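You operate a simulated robot arm through the tools that you are given. There is no shell and no other tool. Be economical: measure what you need, move in short steps, check, and stop when the job is done.

The job below is to be done with a simulated two-armed robot. You get a single attempt, and the scene is never put back.

Task
Top the oiler up to its Max mark and set it to 4 drops a minute.
Fine: use the oil the plate names: bottle on the dock, hold the fill button, bottle back in its place; leave the other controls. Set down upright: what you pick out.

The check looks at the end state, three seconds after you hand in, the way a careful person would. Anything else that was tipped, shoved, dropped, spilled or broken makes it a failure.

Robot
Two 7-joint arms with fingered hands on one trunk, on a base that drives. Base frame: it is fixed to the floor where the robot stands at the start and does not move with it; the origin is under the middle of the robot, x ahead of it, y to its left, z up. Units: cm, rad, N and s.
The left shoulder is at the start at [5.2, 17.3, 114.3], the right one opposite. With the tool pointing down near the work surface each hand reaches from about 10 to 70 cm from the robot's upright axis, wherever it stands, measured 20 degrees to its own side. Places, roughly: air board [50, -30, 80]; air board bagger valve [60, -50, 100]; air board feed valve [60, -40, 100]; air board film valve [60, -70, 100]; air board outfeed valve [60, -80, 100]; bagger breaker [40, 100, 130]; bagger hose coupling [60, -50, 80]; belt tension dial [30, 250, 90]; black lamps fuse carrier [50, 80, 100]; black sensors fuse carrier [50, 100, 100]; black valves fuse carrier [50, 120, 100]; compressor outlet valve [20, 230, 70]; compressor switch [20, 230, 90]; console emergency stop button [30, -170, 90]; console minus key [30, -140, 90]; console plus key [30, -150, 90]. Payload 3.5 kg a hand.
The TCP of each hand is the grasp point between the finger pads, 2.5 cm short of the fingertips. In the tool frame z runs along the fingers and y along their closing line. Largest opening 8.8 cm; the body of the gripper starts 2.9 cm behind the TCP. The gripper is a hand of 3 fingers: y runs from the thumb to the fingers, the wrist lies at [-1.3, -9.7, -16.2] in the tool frame, and closing takes about 1.5 s.
Orientation is told as [roll, pitch, yaw] about the base's x, y, z axes, in that order, counted from this pose: with the fingers straight down and the wrist toward the robot, the tool's x, y and z point along [0, 1, 0], [1, 0, 0] and [0, 0, -1] of the base frame.

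Tools
- The arms move only by the tool nudge_tool. It takes "left_series", "right_series" or both (then of equal length, played together; a hand with none holds still); each is a list of rows, each a list of 7 numbers: the shift along the tool's x, y, z in cm, then the turn, a rotation vector about the tool's x, y, z in rad, then the finger opening in cm, from 0 to 8.8. In form: [[tx, ty, tz, wx, wy, wz, claw], ...]. A call has 1 to 8 rows; each row shifts and turns the commanded pose from where the row before left it, along the tool's axes as they then stand. Rows are played at 5 a second. More than 5 cm and 0.15 rad between two rows, or a gripper value outside its range, and nothing of the call is played. Where a pose cannot be reached the arm comes as near as it can. A force on the tool above 40 N (or 10 N above the force at the start of the call, whichever is more), or a blocked arm, ends the call early, and 0.2 s more pass. Each finger travels about 7.2 cm/s and halts on what it meets, pressing with about 30 N; the grip force reading is that of the motor and also rises with nothing between the fingers. The clock runs only during rows and for 0.2 s after the last one: add rows that do not move to give the fingers time. The reply holds the time, the measured pose of the TCP, the force on the tool along the base axes, the opening and the grip force, in the units named above and with some noise, with the torque about the TCP (base axes, N m) and any sound that the robot's microphone picked up.
- Cameras (640 x 400 px; columns grow to the right, rows downward): "scene" is now at [15.91, 1.34, 138.92]; the picture's right is [0.13, -0.99, -0.02], its down [-0.43, -0.04, -0.90] and it looks along [0.89, 0.12, -0.43] (base axes); focal length 214 px, centre (320, 200). "left" rides on the left gripper at [-5.8, -8.5, -9.9] in its tool frame; the picture's right is [-0.67, -0.35, 0.66], its down [0.69, -0.63, 0.37] and it looks along [0.28, 0.69, 0.66] (tool axes); focal length 261 px, centre (320, 200). "right" rides on the right gripper at [5.8, -8.5, -9.9] in its tool frame; the picture's right is [-0.67, 0.35, -0.66], its down [-0.69, -0.63, 0.37] and it looks along [-0.29, 0.69, 0.66] (tool axes); focal length 261 px, centre (320, 200). There is no depth. A picture from a camera that has moved, and an enlarged one, comes with that camera's place and axes in the base frame and with its lens.
- capture(camera): a new picture of that camera. The clock stands still meanwhile.
- slide_trunk(by): slides the trunk up (or, below 0, down) by that many cm; the arms and the scene camera ride with it, the base frame stays. It gives what a move gives, with no picture.
- drive_base(legs): drives the robot by 1 to 6 legs, each [ahead, left, turn to the left] in cm, cm and rad, along the robot's own axes; the way and the turn of a leg run together, so that a leg with both is an arc; at most 150 cm and 3.142 rad a leg. The arms and the cameras ride along, it lands a little off, and it stops where it bumps. It gives what a move gives.
- set_grasp(shape, hand): the hand has 3 fingers and takes this shape, open, in about a second: jaw (thumb against the fingers, like two jaws); tri (thumb and two fingers); tip (a fingertip pinch); poke (one finger out to press); point (the index stretched); flat (the hand flat); cup (the hand cupped); fist (a fist). The gripper value then closes the fingers along that shape, each until it touches; the sizes above hold for jaw. It gives what a move gives, with no picture.
- aim_head(pan, tilt): turns the head with the scene camera to pan (to the left, within 1.501 rad either way) and tilt (down, from -0.506 to 1.204), counted from straight ahead of the robot. It gives what a move gives.
- zoom(camera, box): a new picture of the part [left, top, right, bottom] of that camera's present view, enlarged. The clock stands still meanwhile.
- close_job(): hands the job in; it is judged then, once.

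Work in short steps. Places have to be worked out from the pictures, the camera data and where the tool is seen: move nearer, look again, correct. Check each grasp and each placing, and mend what went wrong. You have 120 turns and 100 pictures in all, those below and enlarged ones among them. Open the grippers and draw the arms clear of the work before you hand the job in, unless the task says otherwise; then end with one line.

The tools are called after "Call:" as a command line: name --argument value ..., lists and objects as JSON in quotes. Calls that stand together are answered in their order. nudge_tool: Moves the arms, as the interface text tells. Its arguments: {"type":"object","properties":{"left_series":{"type":"array"},"right_series":{"type":"array"}},"required":[]} The other tools are called the same way: slide_trunk (by) slides the trunk up or down; set_grasp (shape, hand) gives the hand a shape; drive_base (legs) drives the base; aim_head (pan, tilt) turns the head that bears the scene camera; capture (camera) takes a picture; zoom (camera, box) takes an enlarged picture of a part of a camera's view; close_job () hands the job in.

At the start:

```text
time: 0.0
left_ee_pos: [43.89, 6.3, 134.84]
left_tcp_rot: [-0.001, -0.002, -0.001]
left_ft_force: [-0.5, 0.6, 0.2]
left_ft_torque: [0.03, 0.01, 0.05]
left_finger_gap: 8.77
left_grip_force: 0.1
left_shape: jaw
right_ee_pos: [38.24, -26.85, 128.2]
right_tcp_rot: [0.002, 0.003, 0.0]
right_ft_force: [-0.2, -0.1, 0.9]
right_ft_torque: [-0.05, -0.01, 0.03]
right_finger_gap: 8.77
right_grip_force: 0.1
right_shape: jaw
trunk travel left (down, up): [-22.5, 23.0]
robot x, y, heading: [-0.07, 0.2, -0.004]
head pan, tilt: [0.127, 0.307]
```

scene: 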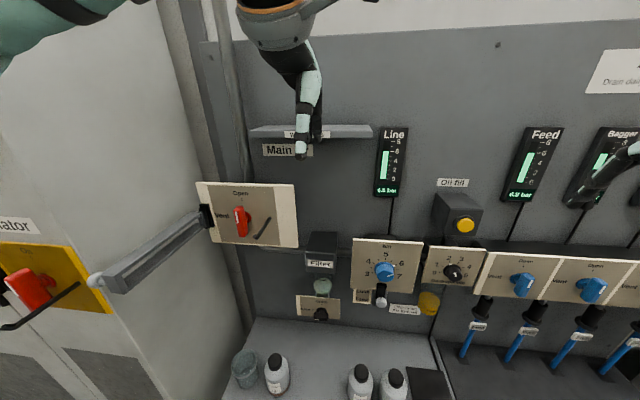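
right: 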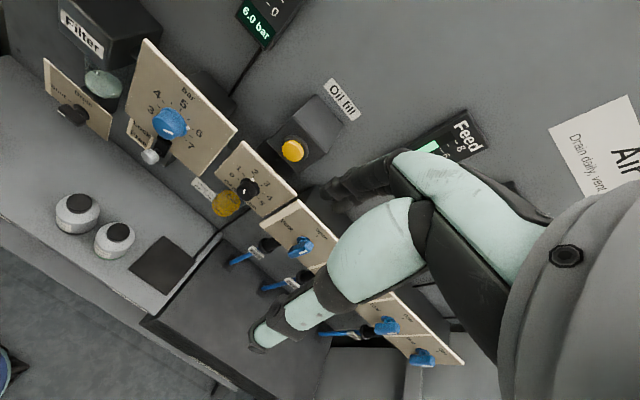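
left: 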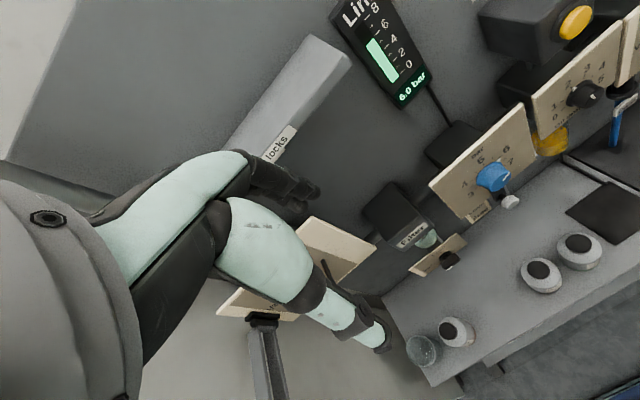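

The oiler dial plate, fill button and bottles are all ahead. I'll look closer at the oiler area and the plate with enlarged pictures.

Call:
aim_head --pan -0.1 --tilt 0.65

Call:
capture --camera "scene"

Call:
zoom --camera "scene" --box '[220, 60, 420, 185]'

Call:
zoom --camera "scene" --box '[140, 150, 380, 300]'

```text
time: 0.8
left_ee_pos: [43.88, 6.3, 134.76]
left_tcp_rot: [-0.001, 0.0, 0.0]
left_ft_force: [0.4, -0.1, -0.2]
left_ft_torque: [0.03, -0.01, 0.02]
left_finger_gap: 8.77
left_grip_force: 0.0
left_shape: jaw
right_ee_pos: [37.99, -26.91, 128.3]
right_tcp_rot: [0.001, 0.001, 0.001]
right_ft_force: [0.6, 0.9, -0.7]
right_ft_torque: [-0.01, 0.03, -0.01]
right_finger_gap: 8.77
right_grip_force: 0.1
right_shape: jaw
trunk travel left (down, up): [-22.5, 23.0]
robot x, y, heading: [0.04, 0.01, -0.001]
head pan, tilt: [-0.099, 0.649]
```

```text
96 pictures are left
camera scene: at [14.86, -0.7, 135.93], right [-0.1, -1.0, 0.01], down [-0.71, 0.06, -0.71], along [0.7, -0.08, -0.71], focal length 214 px, centre (320, 200)
```

scene: 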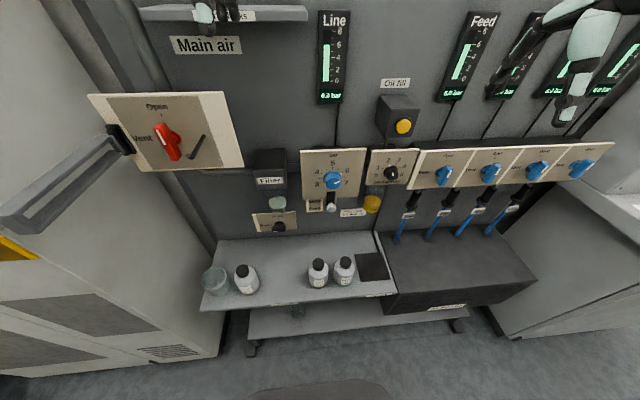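

```text
3.20 times, centred on (320, 122) of scene
camera zoom: at [14.86, -0.7, 135.93], right [-0.1, -1.0, 0.01], down [-0.71, 0.06, -0.71], along [0.7, -0.08, -0.71], focal length 686 px, centre (320, 448)
```

zoom: 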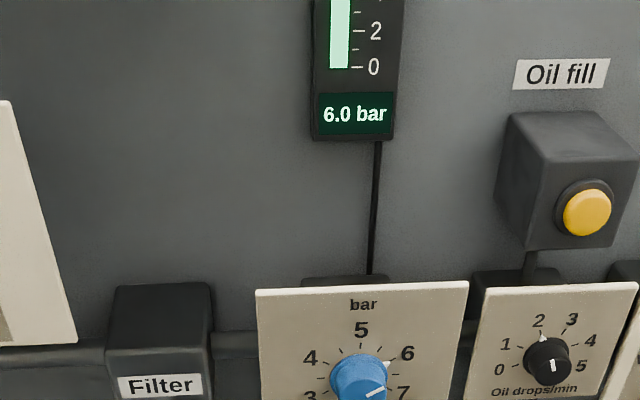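

```text
2.67 times, centred on (260, 225) of scene
camera zoom: at [14.86, -0.7, 135.93], right [-0.1, -1.0, 0.01], down [-0.71, 0.06, -0.71], along [0.7, -0.08, -0.71], focal length 572 px, centre (480, 133)
```

zoom: 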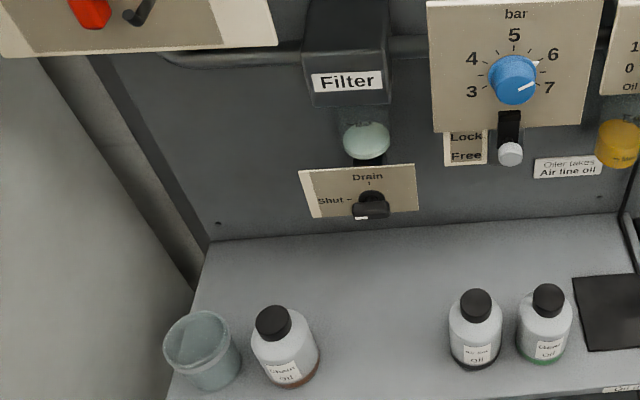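

Plate says "Oiler takes Air line oil". I zoom on the bottles, the oiler bowl and the dark pad.

Call:
zoom --camera "scene" --box '[295, 245, 395, 308]'

Call:
zoom --camera "scene" --box '[325, 140, 421, 220]'

```text
6.35 times, centred on (345, 276) of scene
camera zoom: at [14.86, -0.7, 135.93], right [-0.1, -1.0, 0.01], down [-0.71, 0.06, -0.71], along [0.7, -0.08, -0.71], focal length 1362 px, centre (161, -286)
```

zoom: 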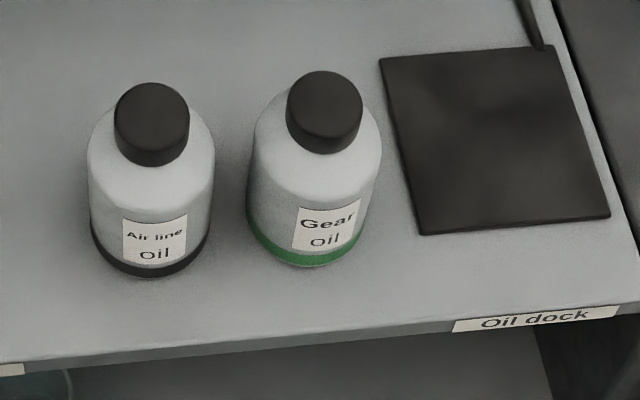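

```text
5.00 times, centred on (373, 180) of scene
camera zoom: at [14.86, -0.7, 135.93], right [-0.1, -1.0, 0.01], down [-0.71, 0.06, -0.71], along [0.7, -0.08, -0.71], focal length 1072 px, centre (55, 300)
```

zoom: 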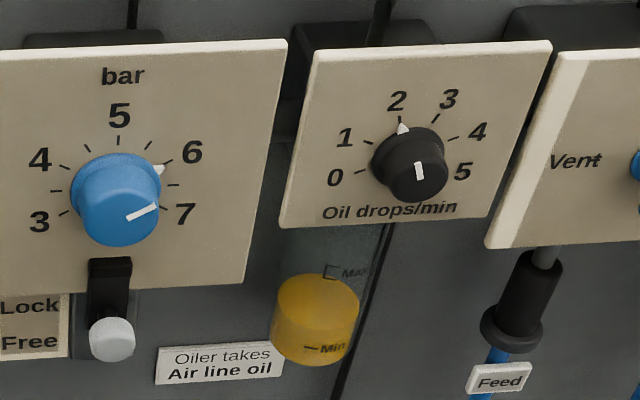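

Air line oil is the left bottle of the pair, at about [48, -5], cap top z≈73; dock pad centre is about [53, -26], z≈58. I draw the left arm back a bit and bring the right hand down behind the bottle.

Call:
nudge_tool --left_series '[[3, -3, 0, 0, 0, 0, 8.8], [3, -3, 0, 0, 0, 0, 8.8], [3, -3, 0, 0, 0, 0, 8.8], [3, -3, 0, 0, 0, 0, 8.8], [0, 0, 0, 0, 0, 0, 8.8], [0, 0, 0, 0, 0, 0, 8.8], [0, 0, 0, 0, 0, 0, 8.8], [0, 0, 0, 0, 0, 0, 8.8]]' --right_series '[[1, 0, 4.5, 0, 0, 0, 8.8], [1, 0, 4.5, 0, 0, 0, 8.8], [2, 0, 4.5, 0, 0, 0, 8.8], [3, 0, 4, 0, 0, 0, 8.8], [4, 0, 3, 0, 0, 0, 8.8], [4, 0, 3, 0, 0, 0, 8.8], [4, 0, 3, 0, 0, 0, 8.8], [3, 0, 4, 0, 0, 0, 8.8]]'

Call:
capture --camera "right"

Call:
capture --camera "scene"

```text
time: 2.6
left_ee_pos: [31.64, 18.47, 134.77]
left_tcp_rot: [-0.002, 0.0, 0.0]
left_ft_force: [0.0, 0.3, -0.8]
left_ft_torque: [0.01, 0.01, -0.03]
left_finger_gap: 8.76
left_grip_force: 0.1
left_shape: jaw
right_ee_pos: [37.54, -12.35, 105.05]
right_tcp_rot: [0.005, -0.002, -0.002]
right_ft_force: [-1.0, -0.2, -0.2]
right_ft_torque: [-0.01, 0.0, -0.03]
right_finger_gap: 8.8
right_grip_force: 0.1
right_shape: jaw
right hand out of reach, approached as far as the arm can: row 6, 7, 8
trunk travel left (down, up): [-22.5, 23.0]
robot x, y, heading: [0.28, -0.11, -0.0]
head pan, tilt: [-0.099, 0.649]
```

```text
91 pictures are left
camera right: at [28.86, -6.7, 115.08], right [0.35, -0.67, 0.65], down [-0.63, -0.68, -0.37], along [0.69, -0.28, -0.66], focal length 261 px, centre (320, 200)
```

right: 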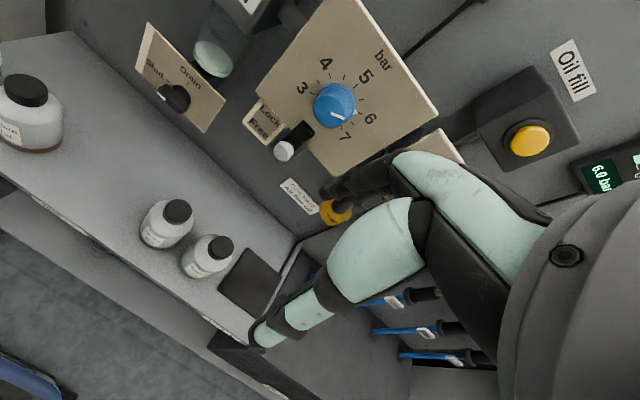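

```text
90 pictures are left
camera scene: at [14.81, -0.66, 135.93], right [-0.1, -0.99, 0.01], down [-0.71, 0.06, -0.7], along [0.7, -0.08, -0.71], focal length 214 px, centre (320, 200)
```

scene: 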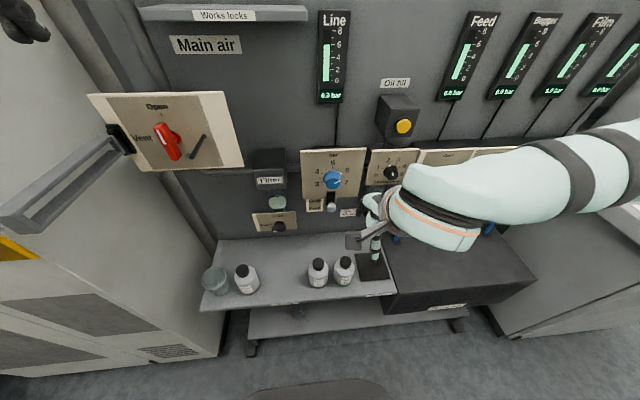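

The right arm can't reach that far across; I'll drive 14 cm to the left so that both bottle and dock lie on its own side.

Call:
drive_base --legs '[[0, 14, 0]]'

Call:
capture --camera "right"

Call:
capture --camera "scene"

```text
time: 4.0
left_ee_pos: [31.92, 32.02, 134.75]
left_tcp_rot: [0.0, 0.0, 0.0]
left_ft_force: [0.1, 0.3, 0.6]
left_ft_torque: [0.0, 0.04, -0.02]
left_finger_gap: 8.8
left_grip_force: 0.0
left_shape: jaw
right_ee_pos: [37.5, 1.26, 104.98]
right_tcp_rot: [0.004, 0.002, 0.0]
right_ft_force: [-0.2, 0.5, 0.7]
right_ft_torque: [0.01, 0.04, -0.01]
right_finger_gap: 8.8
right_grip_force: 0.1
right_shape: jaw
trunk travel left (down, up): [-22.5, 23.0]
robot x, y, heading: [0.23, 13.92, 0.002]
head pan, tilt: [-0.099, 0.649]
```

```text
89 pictures are left
camera right: at [28.9, 6.99, 115.05], right [0.35, -0.67, 0.65], down [-0.63, -0.68, -0.37], along [0.69, -0.28, -0.66], focal length 261 px, centre (320, 200)
```

right: 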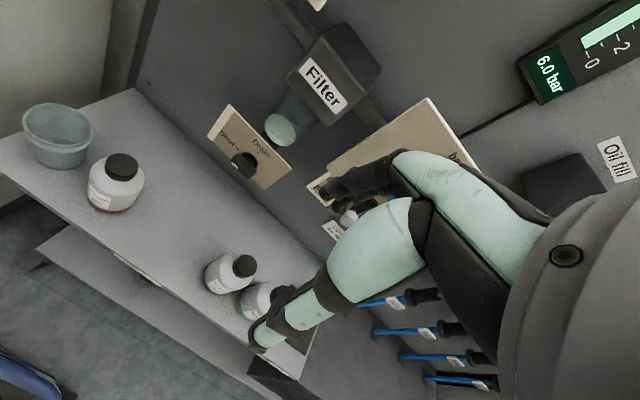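

```text
88 pictures are left
camera scene: at [14.86, 12.99, 135.92], right [-0.1, -1.0, 0.01], down [-0.71, 0.06, -0.7], along [0.7, -0.08, -0.71], focal length 214 px, centre (320, 200)
```

scene: 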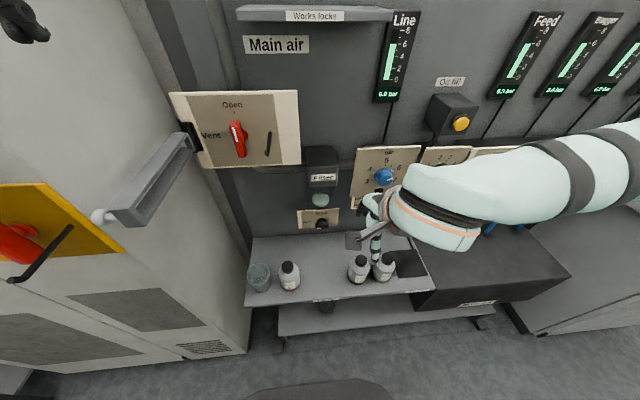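

The bottle cap triangulates to about [48.7, -4.9, 72]. I lower the hand to z≈84, staying back from the panels.

Call:
nudge_tool --right_series '[[-2, 0, 4, 0, 0, 0, 8.8], [-2, 0, 4, 0, 0, 0, 8.8], [-2, 0, 4, 0, 0, 0, 8.8], [0, 0, 4, 0, 0, 0, 8.8], [0, 1.5, 4, 0, 0, 0, 8.8], [0, 2, 1, 0, 0, 0, 8.8], [0, 2, 0, 0, 0, 0, 8.8], [0, 0, 0, 0, 0, 0, 8.8]]'

Call:
capture --camera "right"

Call:
capture --camera "scene"

```text
time: 5.8
left_ee_pos: [31.83, 32.22, 134.76]
left_tcp_rot: [-0.001, 0.001, 0.0]
left_ft_force: [0.9, -0.1, -0.4]
left_ft_torque: [-0.02, 0.0, 0.01]
left_finger_gap: 8.74
left_grip_force: 0.1
left_shape: jaw
right_ee_pos: [42.59, -7.56, 90.11]
right_tcp_rot: [0.004, 0.001, 0.0]
right_ft_force: [-0.5, -0.1, -0.1]
right_ft_torque: [0.01, 0.02, 0.01]
right_finger_gap: 8.78
right_grip_force: 0.0
right_shape: jaw
right hand out of reach, approached as far as the arm can: row 4, 5, 6, 7
trunk travel left (down, up): [-22.5, 23.0]
robot x, y, heading: [0.04, 13.8, -0.003]
head pan, tilt: [-0.099, 0.649]
```

```text
87 pictures are left
camera right: at [34.01, -2.06, 100.13], right [0.35, -0.67, 0.65], down [-0.63, -0.68, -0.37], along [0.69, -0.28, -0.66], focal length 261 px, centre (320, 200)
```

right: 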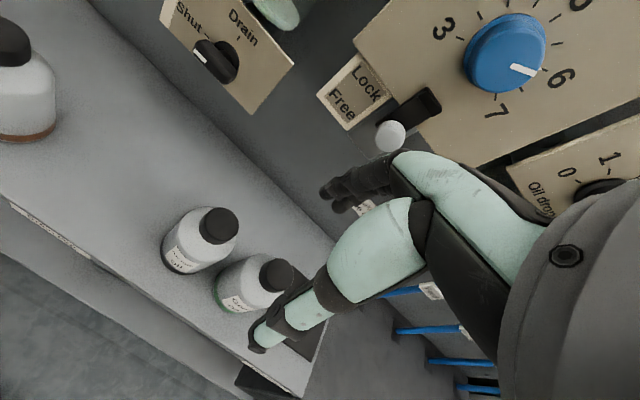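

```text
86 pictures are left
camera scene: at [14.84, 13.16, 135.93], right [-0.1, -1.0, 0.01], down [-0.71, 0.06, -0.7], along [0.7, -0.08, -0.71], focal length 214 px, centre (320, 200)
```

scene: 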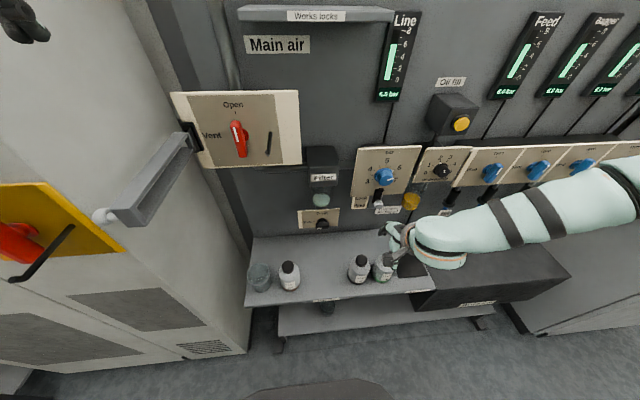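

Reach downward is limited with the trunk high. I raise and retract the hand first, then lower the trunk 16 cm.

Call:
nudge_tool --right_series '[[0, -3, -4, 0, 0, 0, 8.8], [0, -3, -4, 0, 0, 0, 8.8], [0, -1, -4, 0, 0, 0, 8.8], [0, 0, -4, 0, 0, 0, 8.8]]'

Call:
slide_trunk --by -16

```text
time: 6.8
left_ee_pos: [31.59, 32.29, 134.74]
left_tcp_rot: [-0.001, -0.001, 0.001]
left_ft_force: [0.2, 0.6, 0.4]
left_ft_torque: [-0.04, 0.0, -0.01]
left_finger_gap: 8.76
left_grip_force: 0.0
left_shape: jaw
right_ee_pos: [36.98, -7.45, 103.2]
right_tcp_rot: [0.001, -0.001, 0.0]
right_ft_force: [-0.2, 0.0, -0.9]
right_ft_torque: [-0.02, -0.02, 0.0]
right_finger_gap: 8.79
right_grip_force: 0.1
right_shape: jaw
right hand out of reach, approached as far as the arm can: row 2, 3
trunk travel left (down, up): [-22.5, 23.0]
robot x, y, heading: [0.37, 13.93, -0.001]
head pan, tilt: [-0.099, 0.649]
```

```text
time: 8.6
left_ee_pos: [40.23, 32.17, 111.63]
left_tcp_rot: [0.001, 0.18, 0.0]
left_ft_force: [0.3, 0.7, 0.4]
left_ft_torque: [-0.01, -0.04, -0.05]
left_finger_gap: 8.75
left_grip_force: 0.0
left_shape: jaw
right_ee_pos: [40.23, -7.51, 76.79]
right_tcp_rot: [0.004, 0.247, -0.001]
right_ft_force: [0.1, -0.2, -0.4]
right_ft_torque: [0.01, 0.0, 0.01]
right_finger_gap: 8.81
right_grip_force: 0.0
right_shape: jaw
trunk travel left (down, up): [-6.5, 39.0]
robot x, y, heading: [-0.36, 13.85, 0.004]
head pan, tilt: [-0.099, 0.649]
```

The trunk leaned as it sank, so both hands tilted and dropped more than 16. I look before moving.

Call:
capture --camera "right"

Call:
capture --camera "scene"

Call:
capture --camera "left"

```text
85 pictures are left
camera right: at [34.27, -1.89, 88.56], right [0.5, -0.67, 0.55], down [-0.7, -0.68, -0.2], along [0.51, -0.28, -0.81], focal length 261 px, centre (320, 200)
```

right: 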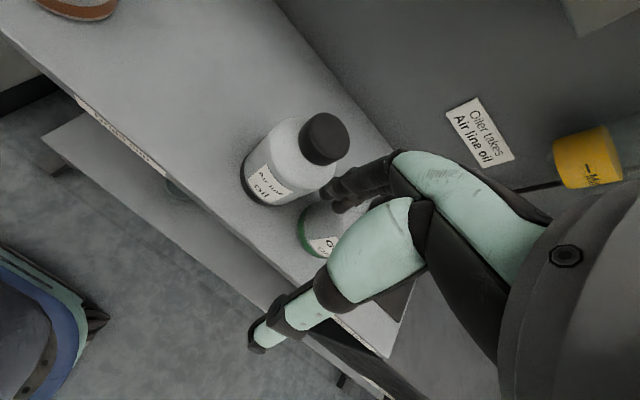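

```text
84 pictures are left
camera scene: at [27.07, 13.16, 113.66], right [-0.09, -1.0, 0.04], down [-0.86, 0.06, -0.5], along [0.5, -0.08, -0.86], focal length 214 px, centre (320, 200)
```

scene: 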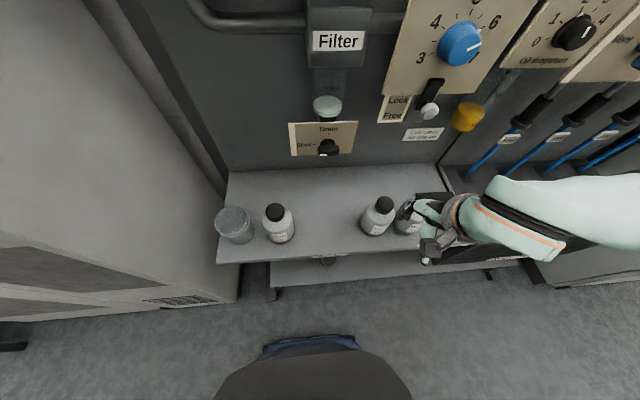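

```text
83 pictures are left
camera left: at [33.69, 26.54, 122.89], right [-0.46, -0.67, -0.58], down [-0.69, 0.69, -0.25], along [0.56, 0.28, -0.78], focal length 261 px, centre (320, 200)
```

left: 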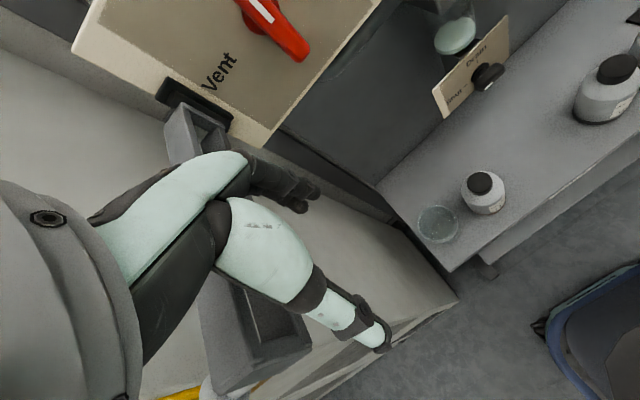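

I lift the right hand, undo its pitch, and draw the left hand back and up away from the trough-shaped handle.

Call:
nudge_tool --left_series '[[0, -3, -2, 0, 0, 0, 8.8], [0, -3, -2, 0, 0, 0, 8.8], [0, -3, -2, 0, 0, 0, 8.8], [0, -3, -2, 0, 0, 0, 8.8], [0, 0, 0, 0, 0, 0, 8.8], [0, 0, 0, 0, 0, 0, 8.8]]' --right_series '[[0, -0.8, -3, 0, 0, 0, 8.8], [0, -0.8, -3, 0, 0, 0, 8.8], [0, -0.8, -3, 0, 0, 0, 8.8], [1, 0, 0, -0.12, 0, 0, 8.8], [1, 0, 0, -0.12, 0, 0, 8.8], [0, 0, 0, 0, 0, 0, 8.8]]'

```text
time: 10.0
left_ee_pos: [40.3, 32.1, 111.51]
left_tcp_rot: [0.0, 0.181, 0.0]
left_ft_force: [-0.2, -1.4, 0.0]
left_ft_torque: [0.0, -0.02, 0.01]
left_finger_gap: 8.76
left_grip_force: 0.0
left_shape: jaw
left hand out of reach, approached as far as the arm can: row 1, 2, 3, 4
right_ee_pos: [43.36, -5.63, 87.1]
right_tcp_rot: [0.003, 0.007, -0.003]
right_ft_force: [0.1, -0.6, 0.9]
right_ft_torque: [0.01, 0.01, -0.01]
right_finger_gap: 8.78
right_grip_force: 0.0
right_shape: jaw
right hand out of reach, approached as far as the arm can: row 4, 5
trunk travel left (down, up): [-6.5, 39.0]
robot x, y, heading: [-0.09, 14.47, 0.003]
head pan, tilt: [-0.099, 0.649]
```

Right hand is now vertical at [43.4, -5.6, 87]. I go over the cap at z≈79.

Call:
nudge_tool --right_series '[[0.7, 1.5, 3, 0, 0, 0, 8.8], [0, 2, 2.5, 0, 0, 0, 8.8], [0, 1.8, 2, 0, 0, 0, 8.8], [0, 0, 0, 0, 0, 0, 8.8]]'

Call:
capture --camera "right"

Call:
capture --camera "scene"

```text
time: 11.0
left_ee_pos: [40.19, 32.07, 111.46]
left_tcp_rot: [0.002, 0.182, -0.001]
left_ft_force: [0.2, 0.0, 0.9]
left_ft_torque: [-0.01, 0.06, 0.02]
left_finger_gap: 8.76
left_grip_force: 0.0
left_shape: jaw
right_ee_pos: [48.43, -4.98, 79.49]
right_tcp_rot: [0.003, 0.007, -0.002]
right_ft_force: [-0.8, -0.3, 0.1]
right_ft_torque: [-0.01, -0.03, -0.02]
right_finger_gap: 8.79
right_grip_force: 0.0
right_shape: jaw
trunk travel left (down, up): [-6.5, 39.0]
robot x, y, heading: [0.03, 13.69, -0.0]
head pan, tilt: [-0.099, 0.649]
```

```text
82 pictures are left
camera right: at [39.97, 0.67, 89.61], right [0.35, -0.67, 0.65], down [-0.63, -0.68, -0.36], along [0.69, -0.28, -0.67], focal length 261 px, centre (320, 200)
```

right: 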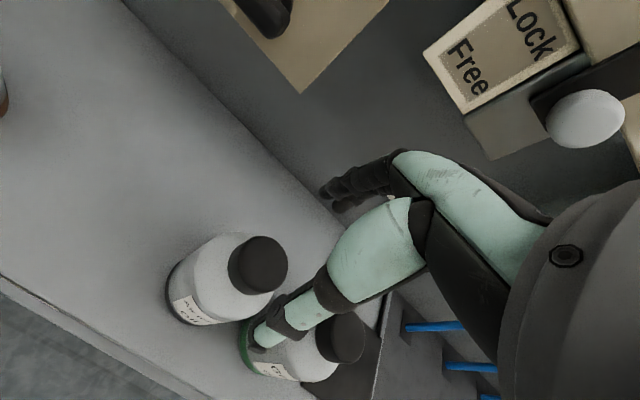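

```text
81 pictures are left
camera scene: at [27.13, 13.13, 113.62], right [-0.09, -1.0, 0.04], down [-0.86, 0.06, -0.5], along [0.5, -0.08, -0.86], focal length 214 px, centre (320, 200)
```

scene: 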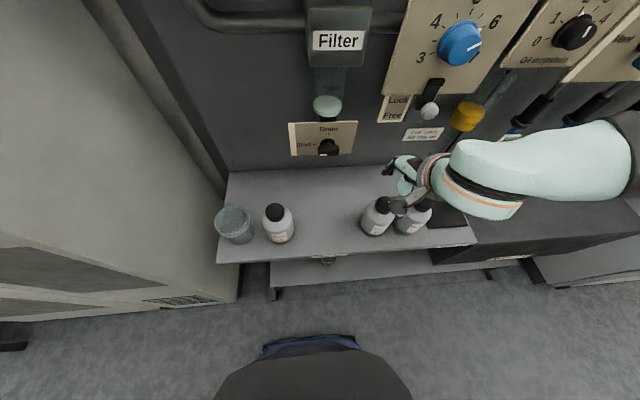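

TCP is centred over the cap (cap at ~[48.65, -4.85, 72.6]). I lower 7 cm with a touch of forward shift, then close gently.

Call:
nudge_tool --right_series '[[0, 0.2, 2.5, 0, 0, 0, 8.8], [0.1, 0, 2.5, 0, 0, 0, 8.8], [0, 0, 1.2, 0, 0, 0, 8.8], [0, 0, 1, 0, 0, 0, 8.8], [0, 0, 0, 0, 0, 0, 8.8]]'

Call:
capture --camera "right"

Call:
zoom --camera "scene" --box '[320, 140, 480, 260]'

```text
time: 12.2
left_ee_pos: [40.18, 32.17, 111.51]
left_tcp_rot: [0.0, 0.182, 0.0]
left_ft_force: [0.7, -0.8, 0.5]
left_ft_torque: [-0.03, 0.01, 0.0]
left_finger_gap: 8.8
left_grip_force: 0.1
left_shape: jaw
right_ee_pos: [48.77, -4.79, 72.41]
right_tcp_rot: [0.001, 0.007, -0.003]
right_ft_force: [0.2, 0.7, 1.2]
right_ft_torque: [0.01, -0.03, 0.01]
right_finger_gap: 8.78
right_grip_force: 0.0
right_shape: jaw
trunk travel left (down, up): [-6.5, 39.0]
robot x, y, heading: [-0.01, 14.02, -0.002]
head pan, tilt: [-0.099, 0.649]
```

```text
80 pictures are left
camera right: at [40.17, 0.85, 82.47], right [0.35, -0.67, 0.65], down [-0.63, -0.68, -0.36], along [0.69, -0.28, -0.67], focal length 261 px, centre (320, 200)
```

right: 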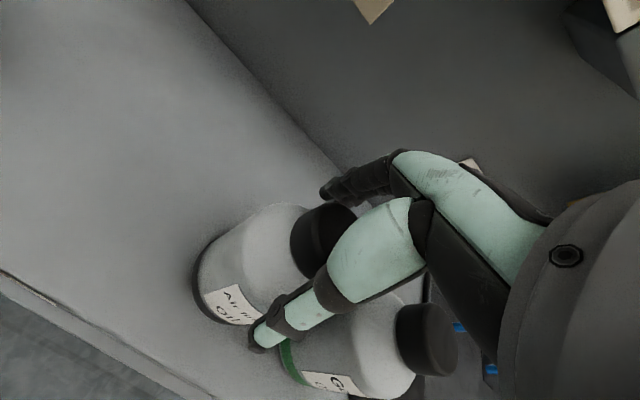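

```text
3.33 times, centred on (400, 200) of scene
camera zoom: at [27.15, 13.16, 113.62], right [-0.09, -1.0, 0.04], down [-0.86, 0.06, -0.5], along [0.5, -0.08, -0.86], focal length 715 px, centre (53, 200)
```

zoom: 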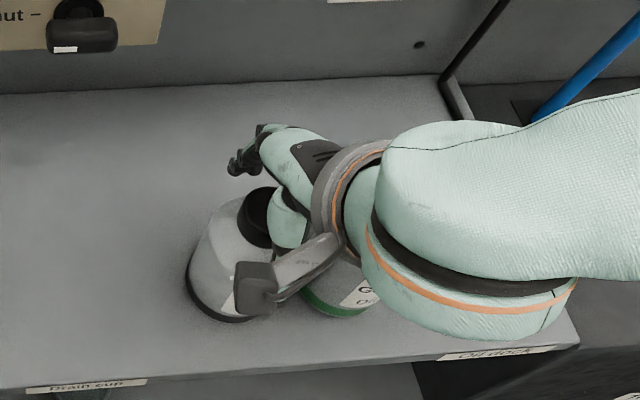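

Cap is between thumb and fingers. Close.

Call:
nudge_tool --right_series '[[0, 0, 0, 0, 0, 0, 6], [0, 0, 0, 0, 0, 0, 4.5], [0, 0, 0, 0, 0, 0, 3], [0, 0, 0, 0, 0, 0, 2], [0, 0, 0, 0, 0, 0, 2], [0, 0, 0, 0, 0, 0, 2], [0, 0, 0, 0, 0, 0, 2], [0, 0, 0, 0, 0, 0, 2]]'

Call:
capture --camera "right"

```text
time: 14.0
left_ee_pos: [40.22, 32.23, 111.51]
left_tcp_rot: [0.0, 0.184, 0.0]
left_ft_force: [0.3, 0.4, 0.4]
left_ft_torque: [-0.02, 0.0, 0.0]
left_finger_gap: 8.76
left_grip_force: 0.2
left_shape: jaw
right_ee_pos: [48.78, -4.83, 72.33]
right_tcp_rot: [0.001, 0.009, -0.002]
right_ft_force: [-1.2, -0.9, 0.4]
right_ft_torque: [0.03, -0.04, 0.01]
right_finger_gap: 5.7
right_grip_force: 29.6
right_shape: jaw
trunk travel left (down, up): [-6.5, 39.0]
robot x, y, heading: [0.04, 13.62, 0.005]
head pan, tilt: [-0.099, 0.649]
```

```text
78 pictures are left
camera right: at [40.19, 0.84, 82.47], right [0.35, -0.67, 0.65], down [-0.63, -0.68, -0.36], along [0.69, -0.28, -0.67], focal length 261 px, centre (320, 200)
```

right: 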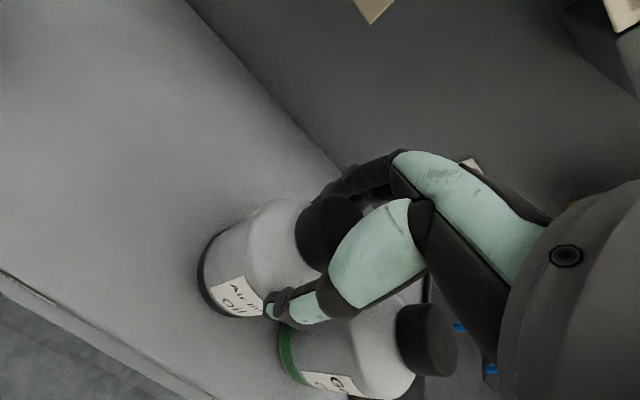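

The tips caught the sloping shoulder (gap 5.7). I reopen, rise 1.1 cm, and regrip on the cap itself.

Call:
nudge_tool --right_series '[[0, 0, 0, 0, 0, 0, 8.8], [0, 0, 0, 0, 0, 0, 8.8], [0, 0.1, -1.1, 0, 0, 0, 8.8], [0, 0, 0, 0, 0, 0, 6], [0, 0, 0, 0, 0, 0, 4], [0, 0, 0, 0, 0, 0, 2], [0, 0, 0, 0, 0, 0, 2], [0, 0, 0, 0, 0, 0, 2]]'

Call:
nudge_tool --right_series '[[0, 0, 0, 0, 0, 0, 2], [0, 0, 0, 0, 0, 0, 2]]'

Call:
capture --camera "right"

```text
time: 15.8
left_ee_pos: [40.23, 32.31, 111.52]
left_tcp_rot: [-0.002, 0.181, 0.0]
left_ft_force: [-0.5, -0.6, 0.3]
left_ft_torque: [0.0, 0.02, 0.0]
left_finger_gap: 8.77
left_grip_force: 0.0
left_shape: jaw
right_ee_pos: [48.81, -4.87, 73.63]
right_tcp_rot: [0.002, 0.003, -0.001]
right_ft_force: [3.9, -0.5, 19.3]
right_ft_torque: [0.03, -0.38, -0.08]
right_finger_gap: 4.73
right_grip_force: 30.0
right_shape: jaw
trunk travel left (down, up): [-6.5, 39.0]
robot x, y, heading: [-0.42, 14.07, 0.0]
head pan, tilt: [-0.099, 0.649]
```

```text
time: 16.4
left_ee_pos: [40.07, 32.33, 111.57]
left_tcp_rot: [-0.002, 0.18, 0.0]
left_ft_force: [-0.2, 0.3, 0.7]
left_ft_torque: [-0.01, -0.02, -0.03]
left_finger_gap: 8.78
left_grip_force: 0.1
left_shape: jaw
right_ee_pos: [48.69, -4.73, 73.63]
right_tcp_rot: [0.003, 0.004, -0.002]
right_ft_force: [6.0, -0.6, 22.8]
right_ft_torque: [-0.02, -0.5, -0.1]
right_finger_gap: 4.69
right_grip_force: 30.4
right_shape: jaw
trunk travel left (down, up): [-6.5, 39.0]
robot x, y, heading: [0.18, 13.69, 0.0]
head pan, tilt: [-0.099, 0.649]
```

```text
77 pictures are left
camera right: at [40.21, 0.88, 83.72], right [0.35, -0.67, 0.65], down [-0.63, -0.68, -0.36], along [0.69, -0.28, -0.66], focal length 261 px, centre (320, 200)
```

right: 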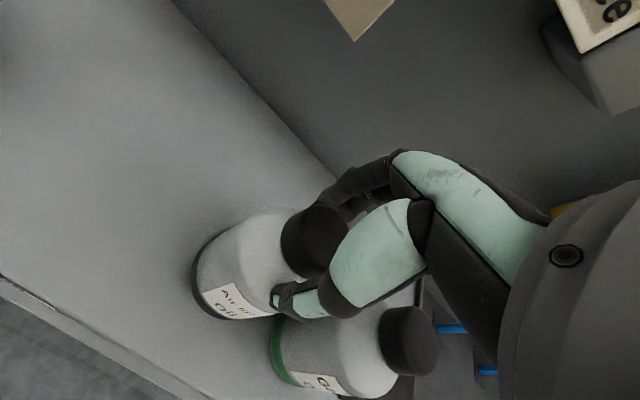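

Still riding on the shoulder (23 N upward). I rise another 1 cm and regrip.

Call:
nudge_tool --right_series '[[0, 0, 0, 0, 0, 0, 8.8], [0, 0, 0, 0, 0, 0, 8.8], [0, 0, -1.0, 0, 0, 0, 8.8], [0, 0, 0, 0, 0, 0, 6], [0, 0, 0, 0, 0, 0, 4], [0, 0, 0, 0, 0, 0, 2], [0, 0, 0, 0, 0, 0, 2], [0, 0, 0, 0, 0, 0, 2]]'

Call:
nudge_tool --right_series '[[0, 0, 0, 0, 0, 0, 2], [0, 0, 0, 0, 0, 0, 2]]'

Call:
capture --camera "right"

```text
time: 18.2
left_ee_pos: [40.27, 32.21, 111.4]
left_tcp_rot: [0.001, 0.185, -0.001]
left_ft_force: [0.9, -0.7, 0.3]
left_ft_torque: [-0.02, -0.02, -0.02]
left_finger_gap: 8.79
left_grip_force: 0.1
left_shape: jaw
right_ee_pos: [48.83, -4.84, 74.53]
right_tcp_rot: [0.002, 0.009, -0.002]
right_ft_force: [-0.1, 0.6, -0.3]
right_ft_torque: [0.0, 0.02, 0.0]
right_finger_gap: 2.93
right_grip_force: 30.5
right_shape: jaw
trunk travel left (down, up): [-6.5, 39.0]
robot x, y, heading: [-0.15, 13.48, 0.001]
head pan, tilt: [-0.099, 0.649]
```

```text
time: 18.8
left_ee_pos: [40.24, 32.21, 111.42]
left_tcp_rot: [0.0, 0.183, 0.002]
left_ft_force: [-0.1, 0.3, 0.2]
left_ft_torque: [0.01, -0.01, 0.0]
left_finger_gap: 8.74
left_grip_force: 0.0
left_shape: jaw
right_ee_pos: [48.83, -4.76, 74.59]
right_tcp_rot: [0.001, 0.008, -0.001]
right_ft_force: [0.6, 0.6, 0.2]
right_ft_torque: [0.03, 0.02, 0.02]
right_finger_gap: 2.9
right_grip_force: 30.3
right_shape: jaw
trunk travel left (down, up): [-6.5, 39.0]
robot x, y, heading: [-0.16, 13.77, -0.002]
head pan, tilt: [-0.099, 0.649]
```

```text
76 pictures are left
camera right: at [40.35, 0.83, 84.57], right [0.35, -0.67, 0.65], down [-0.63, -0.68, -0.36], along [0.69, -0.28, -0.67], focal length 261 px, centre (320, 200)
```

right: 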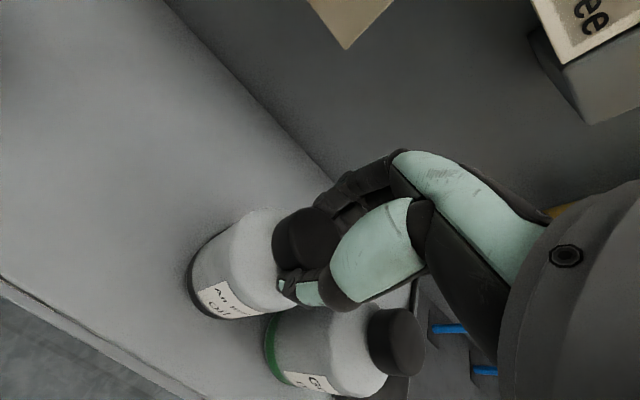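

Now it grips the cap at gap 2.9 with no residual force (grasp pose [48.8, -4.8, 74.55] to be remembered for the return). Lift 4 cm and check.

Call:
nudge_tool --right_series '[[0, 0, -1, 0, 0, 0, 2], [0, 0, -1.5, 0, 0, 0, 2], [0, 0, -1.5, 0, 0, 0, 2], [0, 0, 0, 0, 0, 0, 2]]'

Call:
capture --camera "right"

Call:
capture --camera "scene"

```text
time: 19.8
left_ee_pos: [40.35, 32.06, 111.45]
left_tcp_rot: [0.0, 0.182, 0.0]
left_ft_force: [-0.2, 0.4, 0.3]
left_ft_torque: [0.01, 0.0, 0.02]
left_finger_gap: 8.78
left_grip_force: 0.1
left_shape: jaw
right_ee_pos: [49.02, -4.78, 78.51]
right_tcp_rot: [0.002, 0.009, 0.0]
right_ft_force: [-0.2, -0.3, -1.0]
right_ft_torque: [0.01, -0.03, 0.0]
right_finger_gap: 2.9
right_grip_force: 30.1
right_shape: jaw
trunk travel left (down, up): [-6.5, 39.0]
robot x, y, heading: [-0.18, 13.92, -0.002]
head pan, tilt: [-0.099, 0.649]
```

```text
75 pictures are left
camera right: at [40.45, 0.82, 88.59], right [0.35, -0.67, 0.65], down [-0.63, -0.68, -0.36], along [0.69, -0.28, -0.67], focal length 261 px, centre (320, 200)
```

right: 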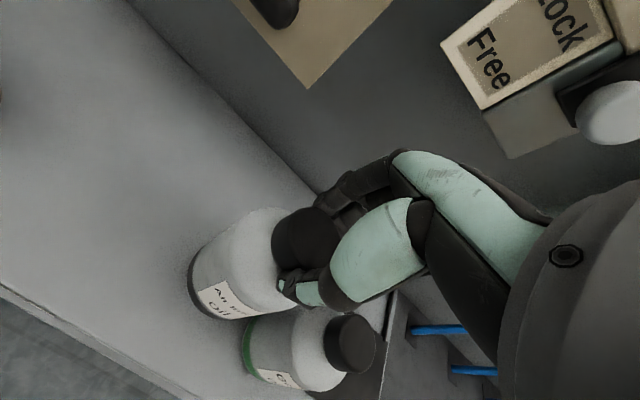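

```text
74 pictures are left
camera scene: at [27.21, 13.14, 113.59], right [-0.09, -1.0, 0.04], down [-0.86, 0.06, -0.5], along [0.5, -0.08, -0.86], focal length 214 px, centre (320, 200)
```

scene: 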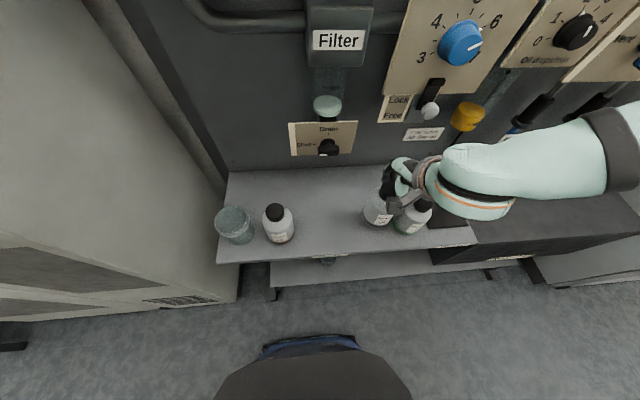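

Bottle is held upright and hanging free. I pull it back towards the robot to pass in front of the gear bottle.

Call:
nudge_tool --right_series '[[0, -2, 0, 0, 0, 0, 2], [0, -2, 0, 0, 0, 0, 2], [0, -2, 0, 0, 0, 0, 2], [0, -2, 0, 0, 0, 0, 2], [0, -1.5, 0, 0, 0, 0, 2], [0, 0, 0, 0, 0, 0, 2]]'

Call:
capture --camera "scene"

```text
time: 21.2
left_ee_pos: [40.38, 32.19, 111.47]
left_tcp_rot: [-0.001, 0.182, 0.001]
left_ft_force: [0.4, -0.8, 0.6]
left_ft_torque: [0.0, 0.03, 0.02]
left_finger_gap: 8.75
left_grip_force: 0.1
left_shape: jaw
right_ee_pos: [44.83, -4.84, 78.48]
right_tcp_rot: [0.002, 0.009, -0.001]
right_ft_force: [-0.5, -0.1, -1.9]
right_ft_torque: [-0.03, 0.03, 0.01]
right_finger_gap: 2.91
right_grip_force: 30.0
right_shape: jaw
right hand out of reach, approached as far as the arm can: row 3, 4, 5
trunk travel left (down, up): [-6.5, 39.0]
robot x, y, heading: [0.22, 13.87, -0.0]
head pan, tilt: [-0.099, 0.649]
```

```text
73 pictures are left
camera scene: at [27.18, 13.15, 113.6], right [-0.09, -1.0, 0.04], down [-0.86, 0.06, -0.5], along [0.5, -0.08, -0.86], focal length 214 px, centre (320, 200)
```

scene: 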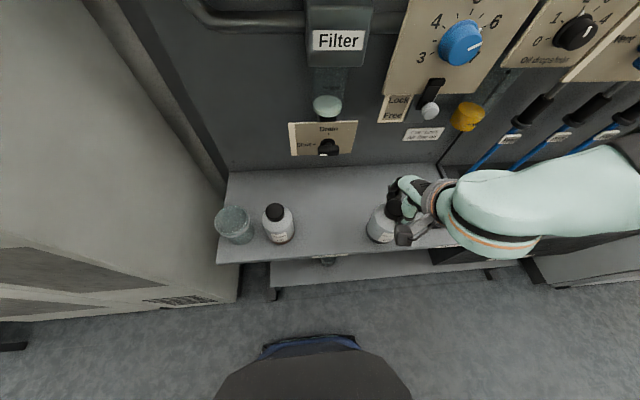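

The arm can't tuck further, so I let the base do it: back 7 cm, right 21, keeping the bottle clear in front of the gear bottle.

Call:
drive_base --legs '[[-7, 0, 0], [0, -21, 0]]'

Call:
capture --camera "scene"

Call:
capture --camera "right"

```text
time: 23.4
left_ee_pos: [33.24, 11.17, 111.4]
left_tcp_rot: [0.002, 0.183, -0.002]
left_ft_force: [-0.1, 0.3, 0.4]
left_ft_torque: [0.03, 0.0, -0.04]
left_finger_gap: 8.78
left_grip_force: 0.0
left_shape: jaw
right_ee_pos: [38.0, -25.81, 78.59]
right_tcp_rot: [0.002, 0.008, -0.004]
right_ft_force: [-0.4, -0.1, -2.3]
right_ft_torque: [0.01, 0.01, 0.01]
right_finger_gap: 2.93
right_grip_force: 30.1
right_shape: jaw
trunk travel left (down, up): [-6.5, 39.0]
robot x, y, heading: [-6.97, -6.69, 0.001]
head pan, tilt: [-0.099, 0.649]
```

```text
72 pictures are left
camera scene: at [20.17, -7.78, 113.6], right [-0.09, -0.99, 0.04], down [-0.86, 0.06, -0.5], along [0.5, -0.08, -0.86], focal length 214 px, centre (320, 200)
```

scene: 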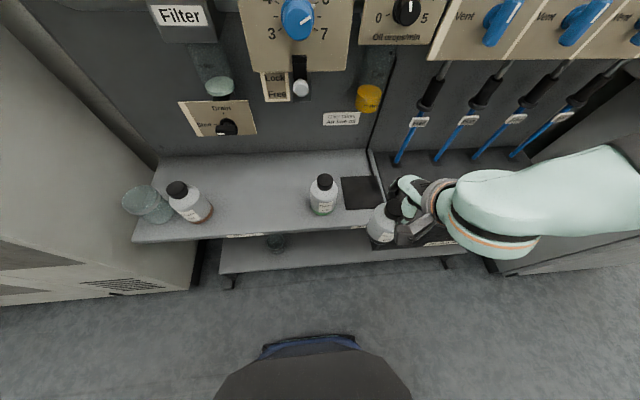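

```text
71 pictures are left
camera right: at [29.36, -20.13, 88.65], right [0.35, -0.67, 0.65], down [-0.63, -0.68, -0.36], along [0.69, -0.29, -0.67], focal length 261 px, centre (320, 200)
```

right: 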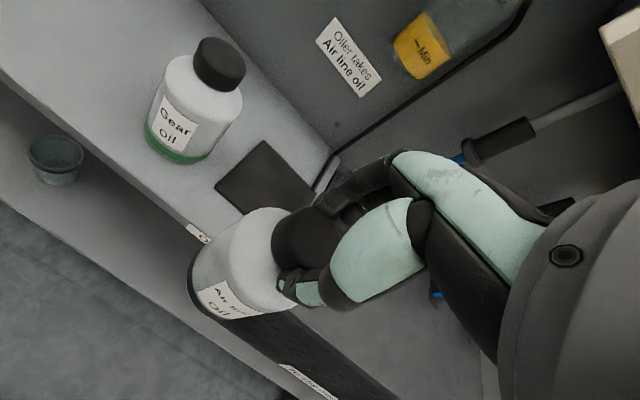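

I zoom on the pad for its exact place before moving the bottle over it.

Call:
zoom --camera "scene" --box '[300, 160, 428, 240]'

Call:
zoom --camera "right" --box '[180, 100, 340, 220]'

```text
5.00 times, centred on (364, 200) of scene
camera zoom: at [20.17, -7.78, 113.6], right [-0.09, -0.99, 0.04], down [-0.86, 0.06, -0.5], along [0.5, -0.08, -0.86], focal length 1072 px, centre (100, 200)
```

zoom: 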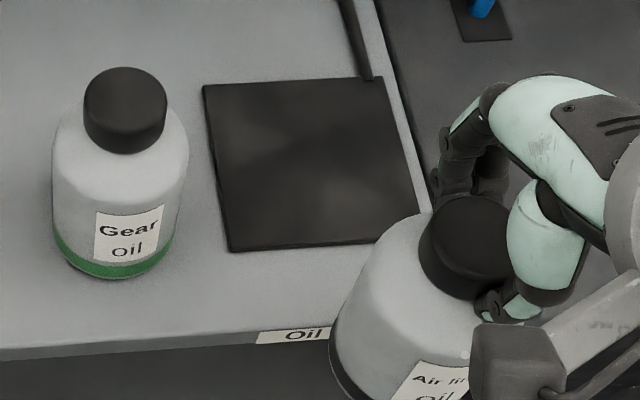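

```text
3.33 times, centred on (260, 160) of right
camera zoom: at [29.36, -20.13, 88.65], right [0.35, -0.67, 0.65], down [-0.63, -0.68, -0.36], along [0.69, -0.29, -0.67], focal length 869 px, centre (520, 333)
```

zoom: 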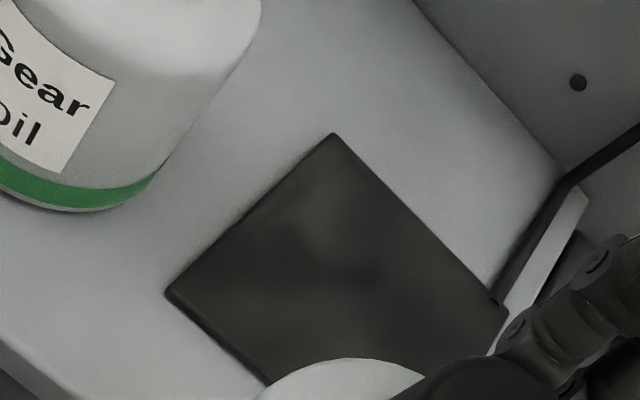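

Pad triangulates to x 47.4–58.8, y −31.1…−19.7, top z≈60.2, centre [53.1, -25.4]. The bowl is well behind (x≈67), so I drive forward 7 cm and then bring the bottle over the pad.

Call:
drive_base --legs '[[7, 0, 0]]'

Call:
nudge_tool --right_series '[[0, 2, 0, 0, 0, 0, 2], [0, 2, 0, 0, 0, 0, 2], [0, 2, 0, 0, 0, 0, 2], [0, 1.8, 0, 0, 0, 0, 2], [0, 0, 0, 0, 0, 0, 2]]'

Call:
capture --camera "right"

Call:
capture --camera "scene"

```text
time: 24.4
left_ee_pos: [40.23, 11.38, 111.44]
left_tcp_rot: [0.001, 0.183, -0.001]
left_ft_force: [0.6, 0.2, -0.5]
left_ft_torque: [-0.02, 0.03, 0.01]
left_finger_gap: 8.77
left_grip_force: 0.0
left_shape: jaw
right_ee_pos: [44.97, -25.59, 78.55]
right_tcp_rot: [0.0, 0.009, -0.001]
right_ft_force: [0.5, -0.2, -2.5]
right_ft_torque: [-0.03, 0.02, 0.01]
right_finger_gap: 2.9
right_grip_force: 30.1
right_shape: jaw
trunk travel left (down, up): [-6.5, 39.0]
robot x, y, heading: [-0.02, -6.78, -0.001]
head pan, tilt: [-0.099, 0.649]
```

```text
time: 25.6
left_ee_pos: [40.19, 11.39, 111.51]
left_tcp_rot: [-0.001, 0.181, 0.001]
left_ft_force: [-0.3, 0.6, -0.1]
left_ft_torque: [0.01, 0.01, -0.02]
left_finger_gap: 8.8
left_grip_force: 0.0
left_shape: jaw
right_ee_pos: [52.67, -25.67, 78.44]
right_tcp_rot: [0.001, 0.008, -0.001]
right_ft_force: [1.0, 0.1, -1.0]
right_ft_torque: [-0.05, 0.0, -0.02]
right_finger_gap: 2.91
right_grip_force: 30.2
right_shape: jaw
trunk travel left (down, up): [-6.5, 39.0]
robot x, y, heading: [-0.0, -6.78, -0.002]
head pan, tilt: [-0.099, 0.649]
```

```text
68 pictures are left
camera right: at [44.12, -20.04, 88.57], right [0.35, -0.67, 0.65], down [-0.63, -0.68, -0.36], along [0.69, -0.28, -0.67], focal length 261 px, centre (320, 200)
```

right: 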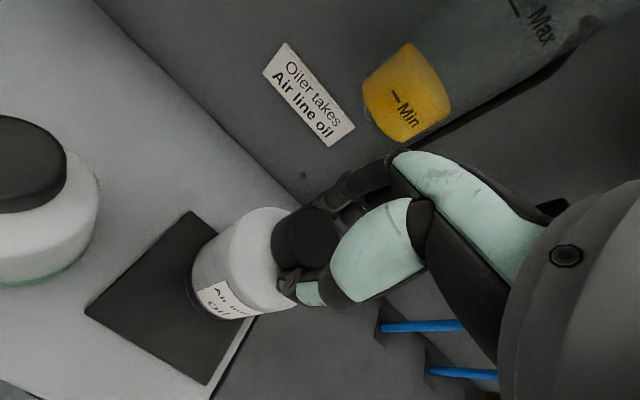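

```text
67 pictures are left
camera scene: at [27.1, -7.68, 113.61], right [-0.09, -0.99, 0.04], down [-0.86, 0.06, -0.5], along [0.5, -0.08, -0.86], focal length 214 px, centre (320, 200)
```

scene: 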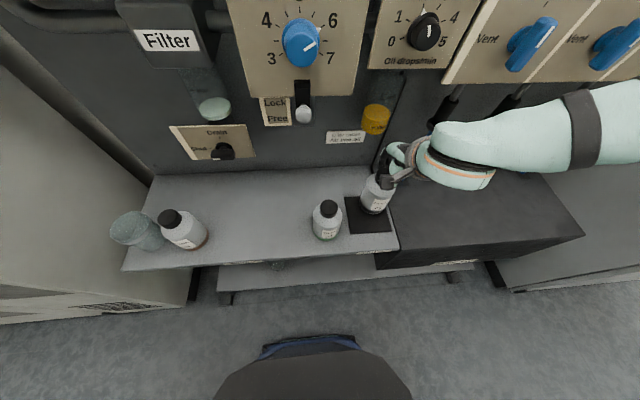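

Bottle is over the pad. I lower it in small steps until contact.

Call:
nudge_tool --right_series '[[0, 0, 1.5, 0, 0, 0, 2], [0, 0, 1.2, 0, 0, 0, 2], [0, 0, 0.4, 0, 0, 0, 2], [0, 0, 0.2, 0, 0, 0, 2], [0, 0, 0, 0, 0, 0, 2]]'

Call:
capture --camera "right"

```text
time: 26.8
left_ee_pos: [40.15, 11.42, 111.52]
left_tcp_rot: [0.001, 0.184, 0.001]
left_ft_force: [0.0, 0.1, -0.7]
left_ft_torque: [0.0, -0.03, 0.02]
left_finger_gap: 8.8
left_grip_force: 0.0
left_shape: jaw
right_ee_pos: [52.62, -25.75, 75.16]
right_tcp_rot: [0.001, 0.009, 0.0]
right_ft_force: [-0.8, 0.9, -2.6]
right_ft_torque: [-0.05, -0.02, 0.0]
right_finger_gap: 2.88
right_grip_force: 30.0
right_shape: jaw
trunk travel left (down, up): [-6.5, 39.0]
robot x, y, heading: [0.12, -6.6, 0.002]
head pan, tilt: [-0.099, 0.649]
```

```text
66 pictures are left
camera right: at [44.12, -20.04, 85.31], right [0.35, -0.67, 0.65], down [-0.63, -0.68, -0.36], along [0.69, -0.28, -0.67], focal length 261 px, centre (320, 200)
```

right: 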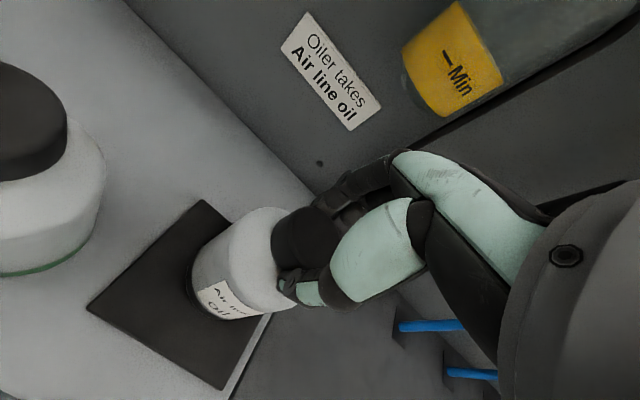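

No contact yet; continue down in 0.15 cm steps.

Call:
nudge_tool --right_series '[[0, 0, 0.15, 0, 0, 0, 2], [0, 0, 0.15, 0, 0, 0, 2], [0, 0, 0, 0, 0, 0, 2]]'

Call:
nudge_tool --right_series '[[0, 0, 0.15, 0, 0, 0, 2], [0, 0, 0.1, 0, 0, 0, 2], [0, 0, 0, 0, 0, 0, 2]]'

```text
time: 27.6
left_ee_pos: [40.1, 11.4, 111.58]
left_tcp_rot: [0.001, 0.182, 0.001]
left_ft_force: [0.4, 0.9, -0.6]
left_ft_torque: [0.02, 0.0, 0.0]
left_finger_gap: 8.79
left_grip_force: 0.1
left_shape: jaw
right_ee_pos: [52.51, -25.71, 75.0]
right_tcp_rot: [0.004, 0.008, -0.001]
right_ft_force: [0.2, -3.1, 5.3]
right_ft_torque: [-0.08, -0.05, -0.04]
right_finger_gap: 2.91
right_grip_force: 29.9
right_shape: jaw
trunk travel left (down, up): [-6.5, 39.0]
robot x, y, heading: [-0.31, -6.69, -0.005]
head pan, tilt: [-0.099, 0.649]
```

```text
time: 28.4
left_ee_pos: [39.98, 11.33, 111.52]
left_tcp_rot: [0.0, 0.181, 0.0]
left_ft_force: [0.1, -0.3, -0.1]
left_ft_torque: [0.01, 0.05, -0.02]
left_finger_gap: 8.76
left_grip_force: 0.0
left_shape: jaw
right_ee_pos: [52.57, -25.65, 74.83]
right_tcp_rot: [0.003, 0.002, -0.002]
right_ft_force: [1.9, -4.6, 17.7]
right_ft_torque: [-0.06, -0.06, -0.05]
right_finger_gap: 2.94
right_grip_force: 30.2
right_shape: jaw
trunk travel left (down, up): [-6.5, 39.0]
robot x, y, heading: [-0.07, -7.06, 0.002]
head pan, tilt: [-0.099, 0.649]
```

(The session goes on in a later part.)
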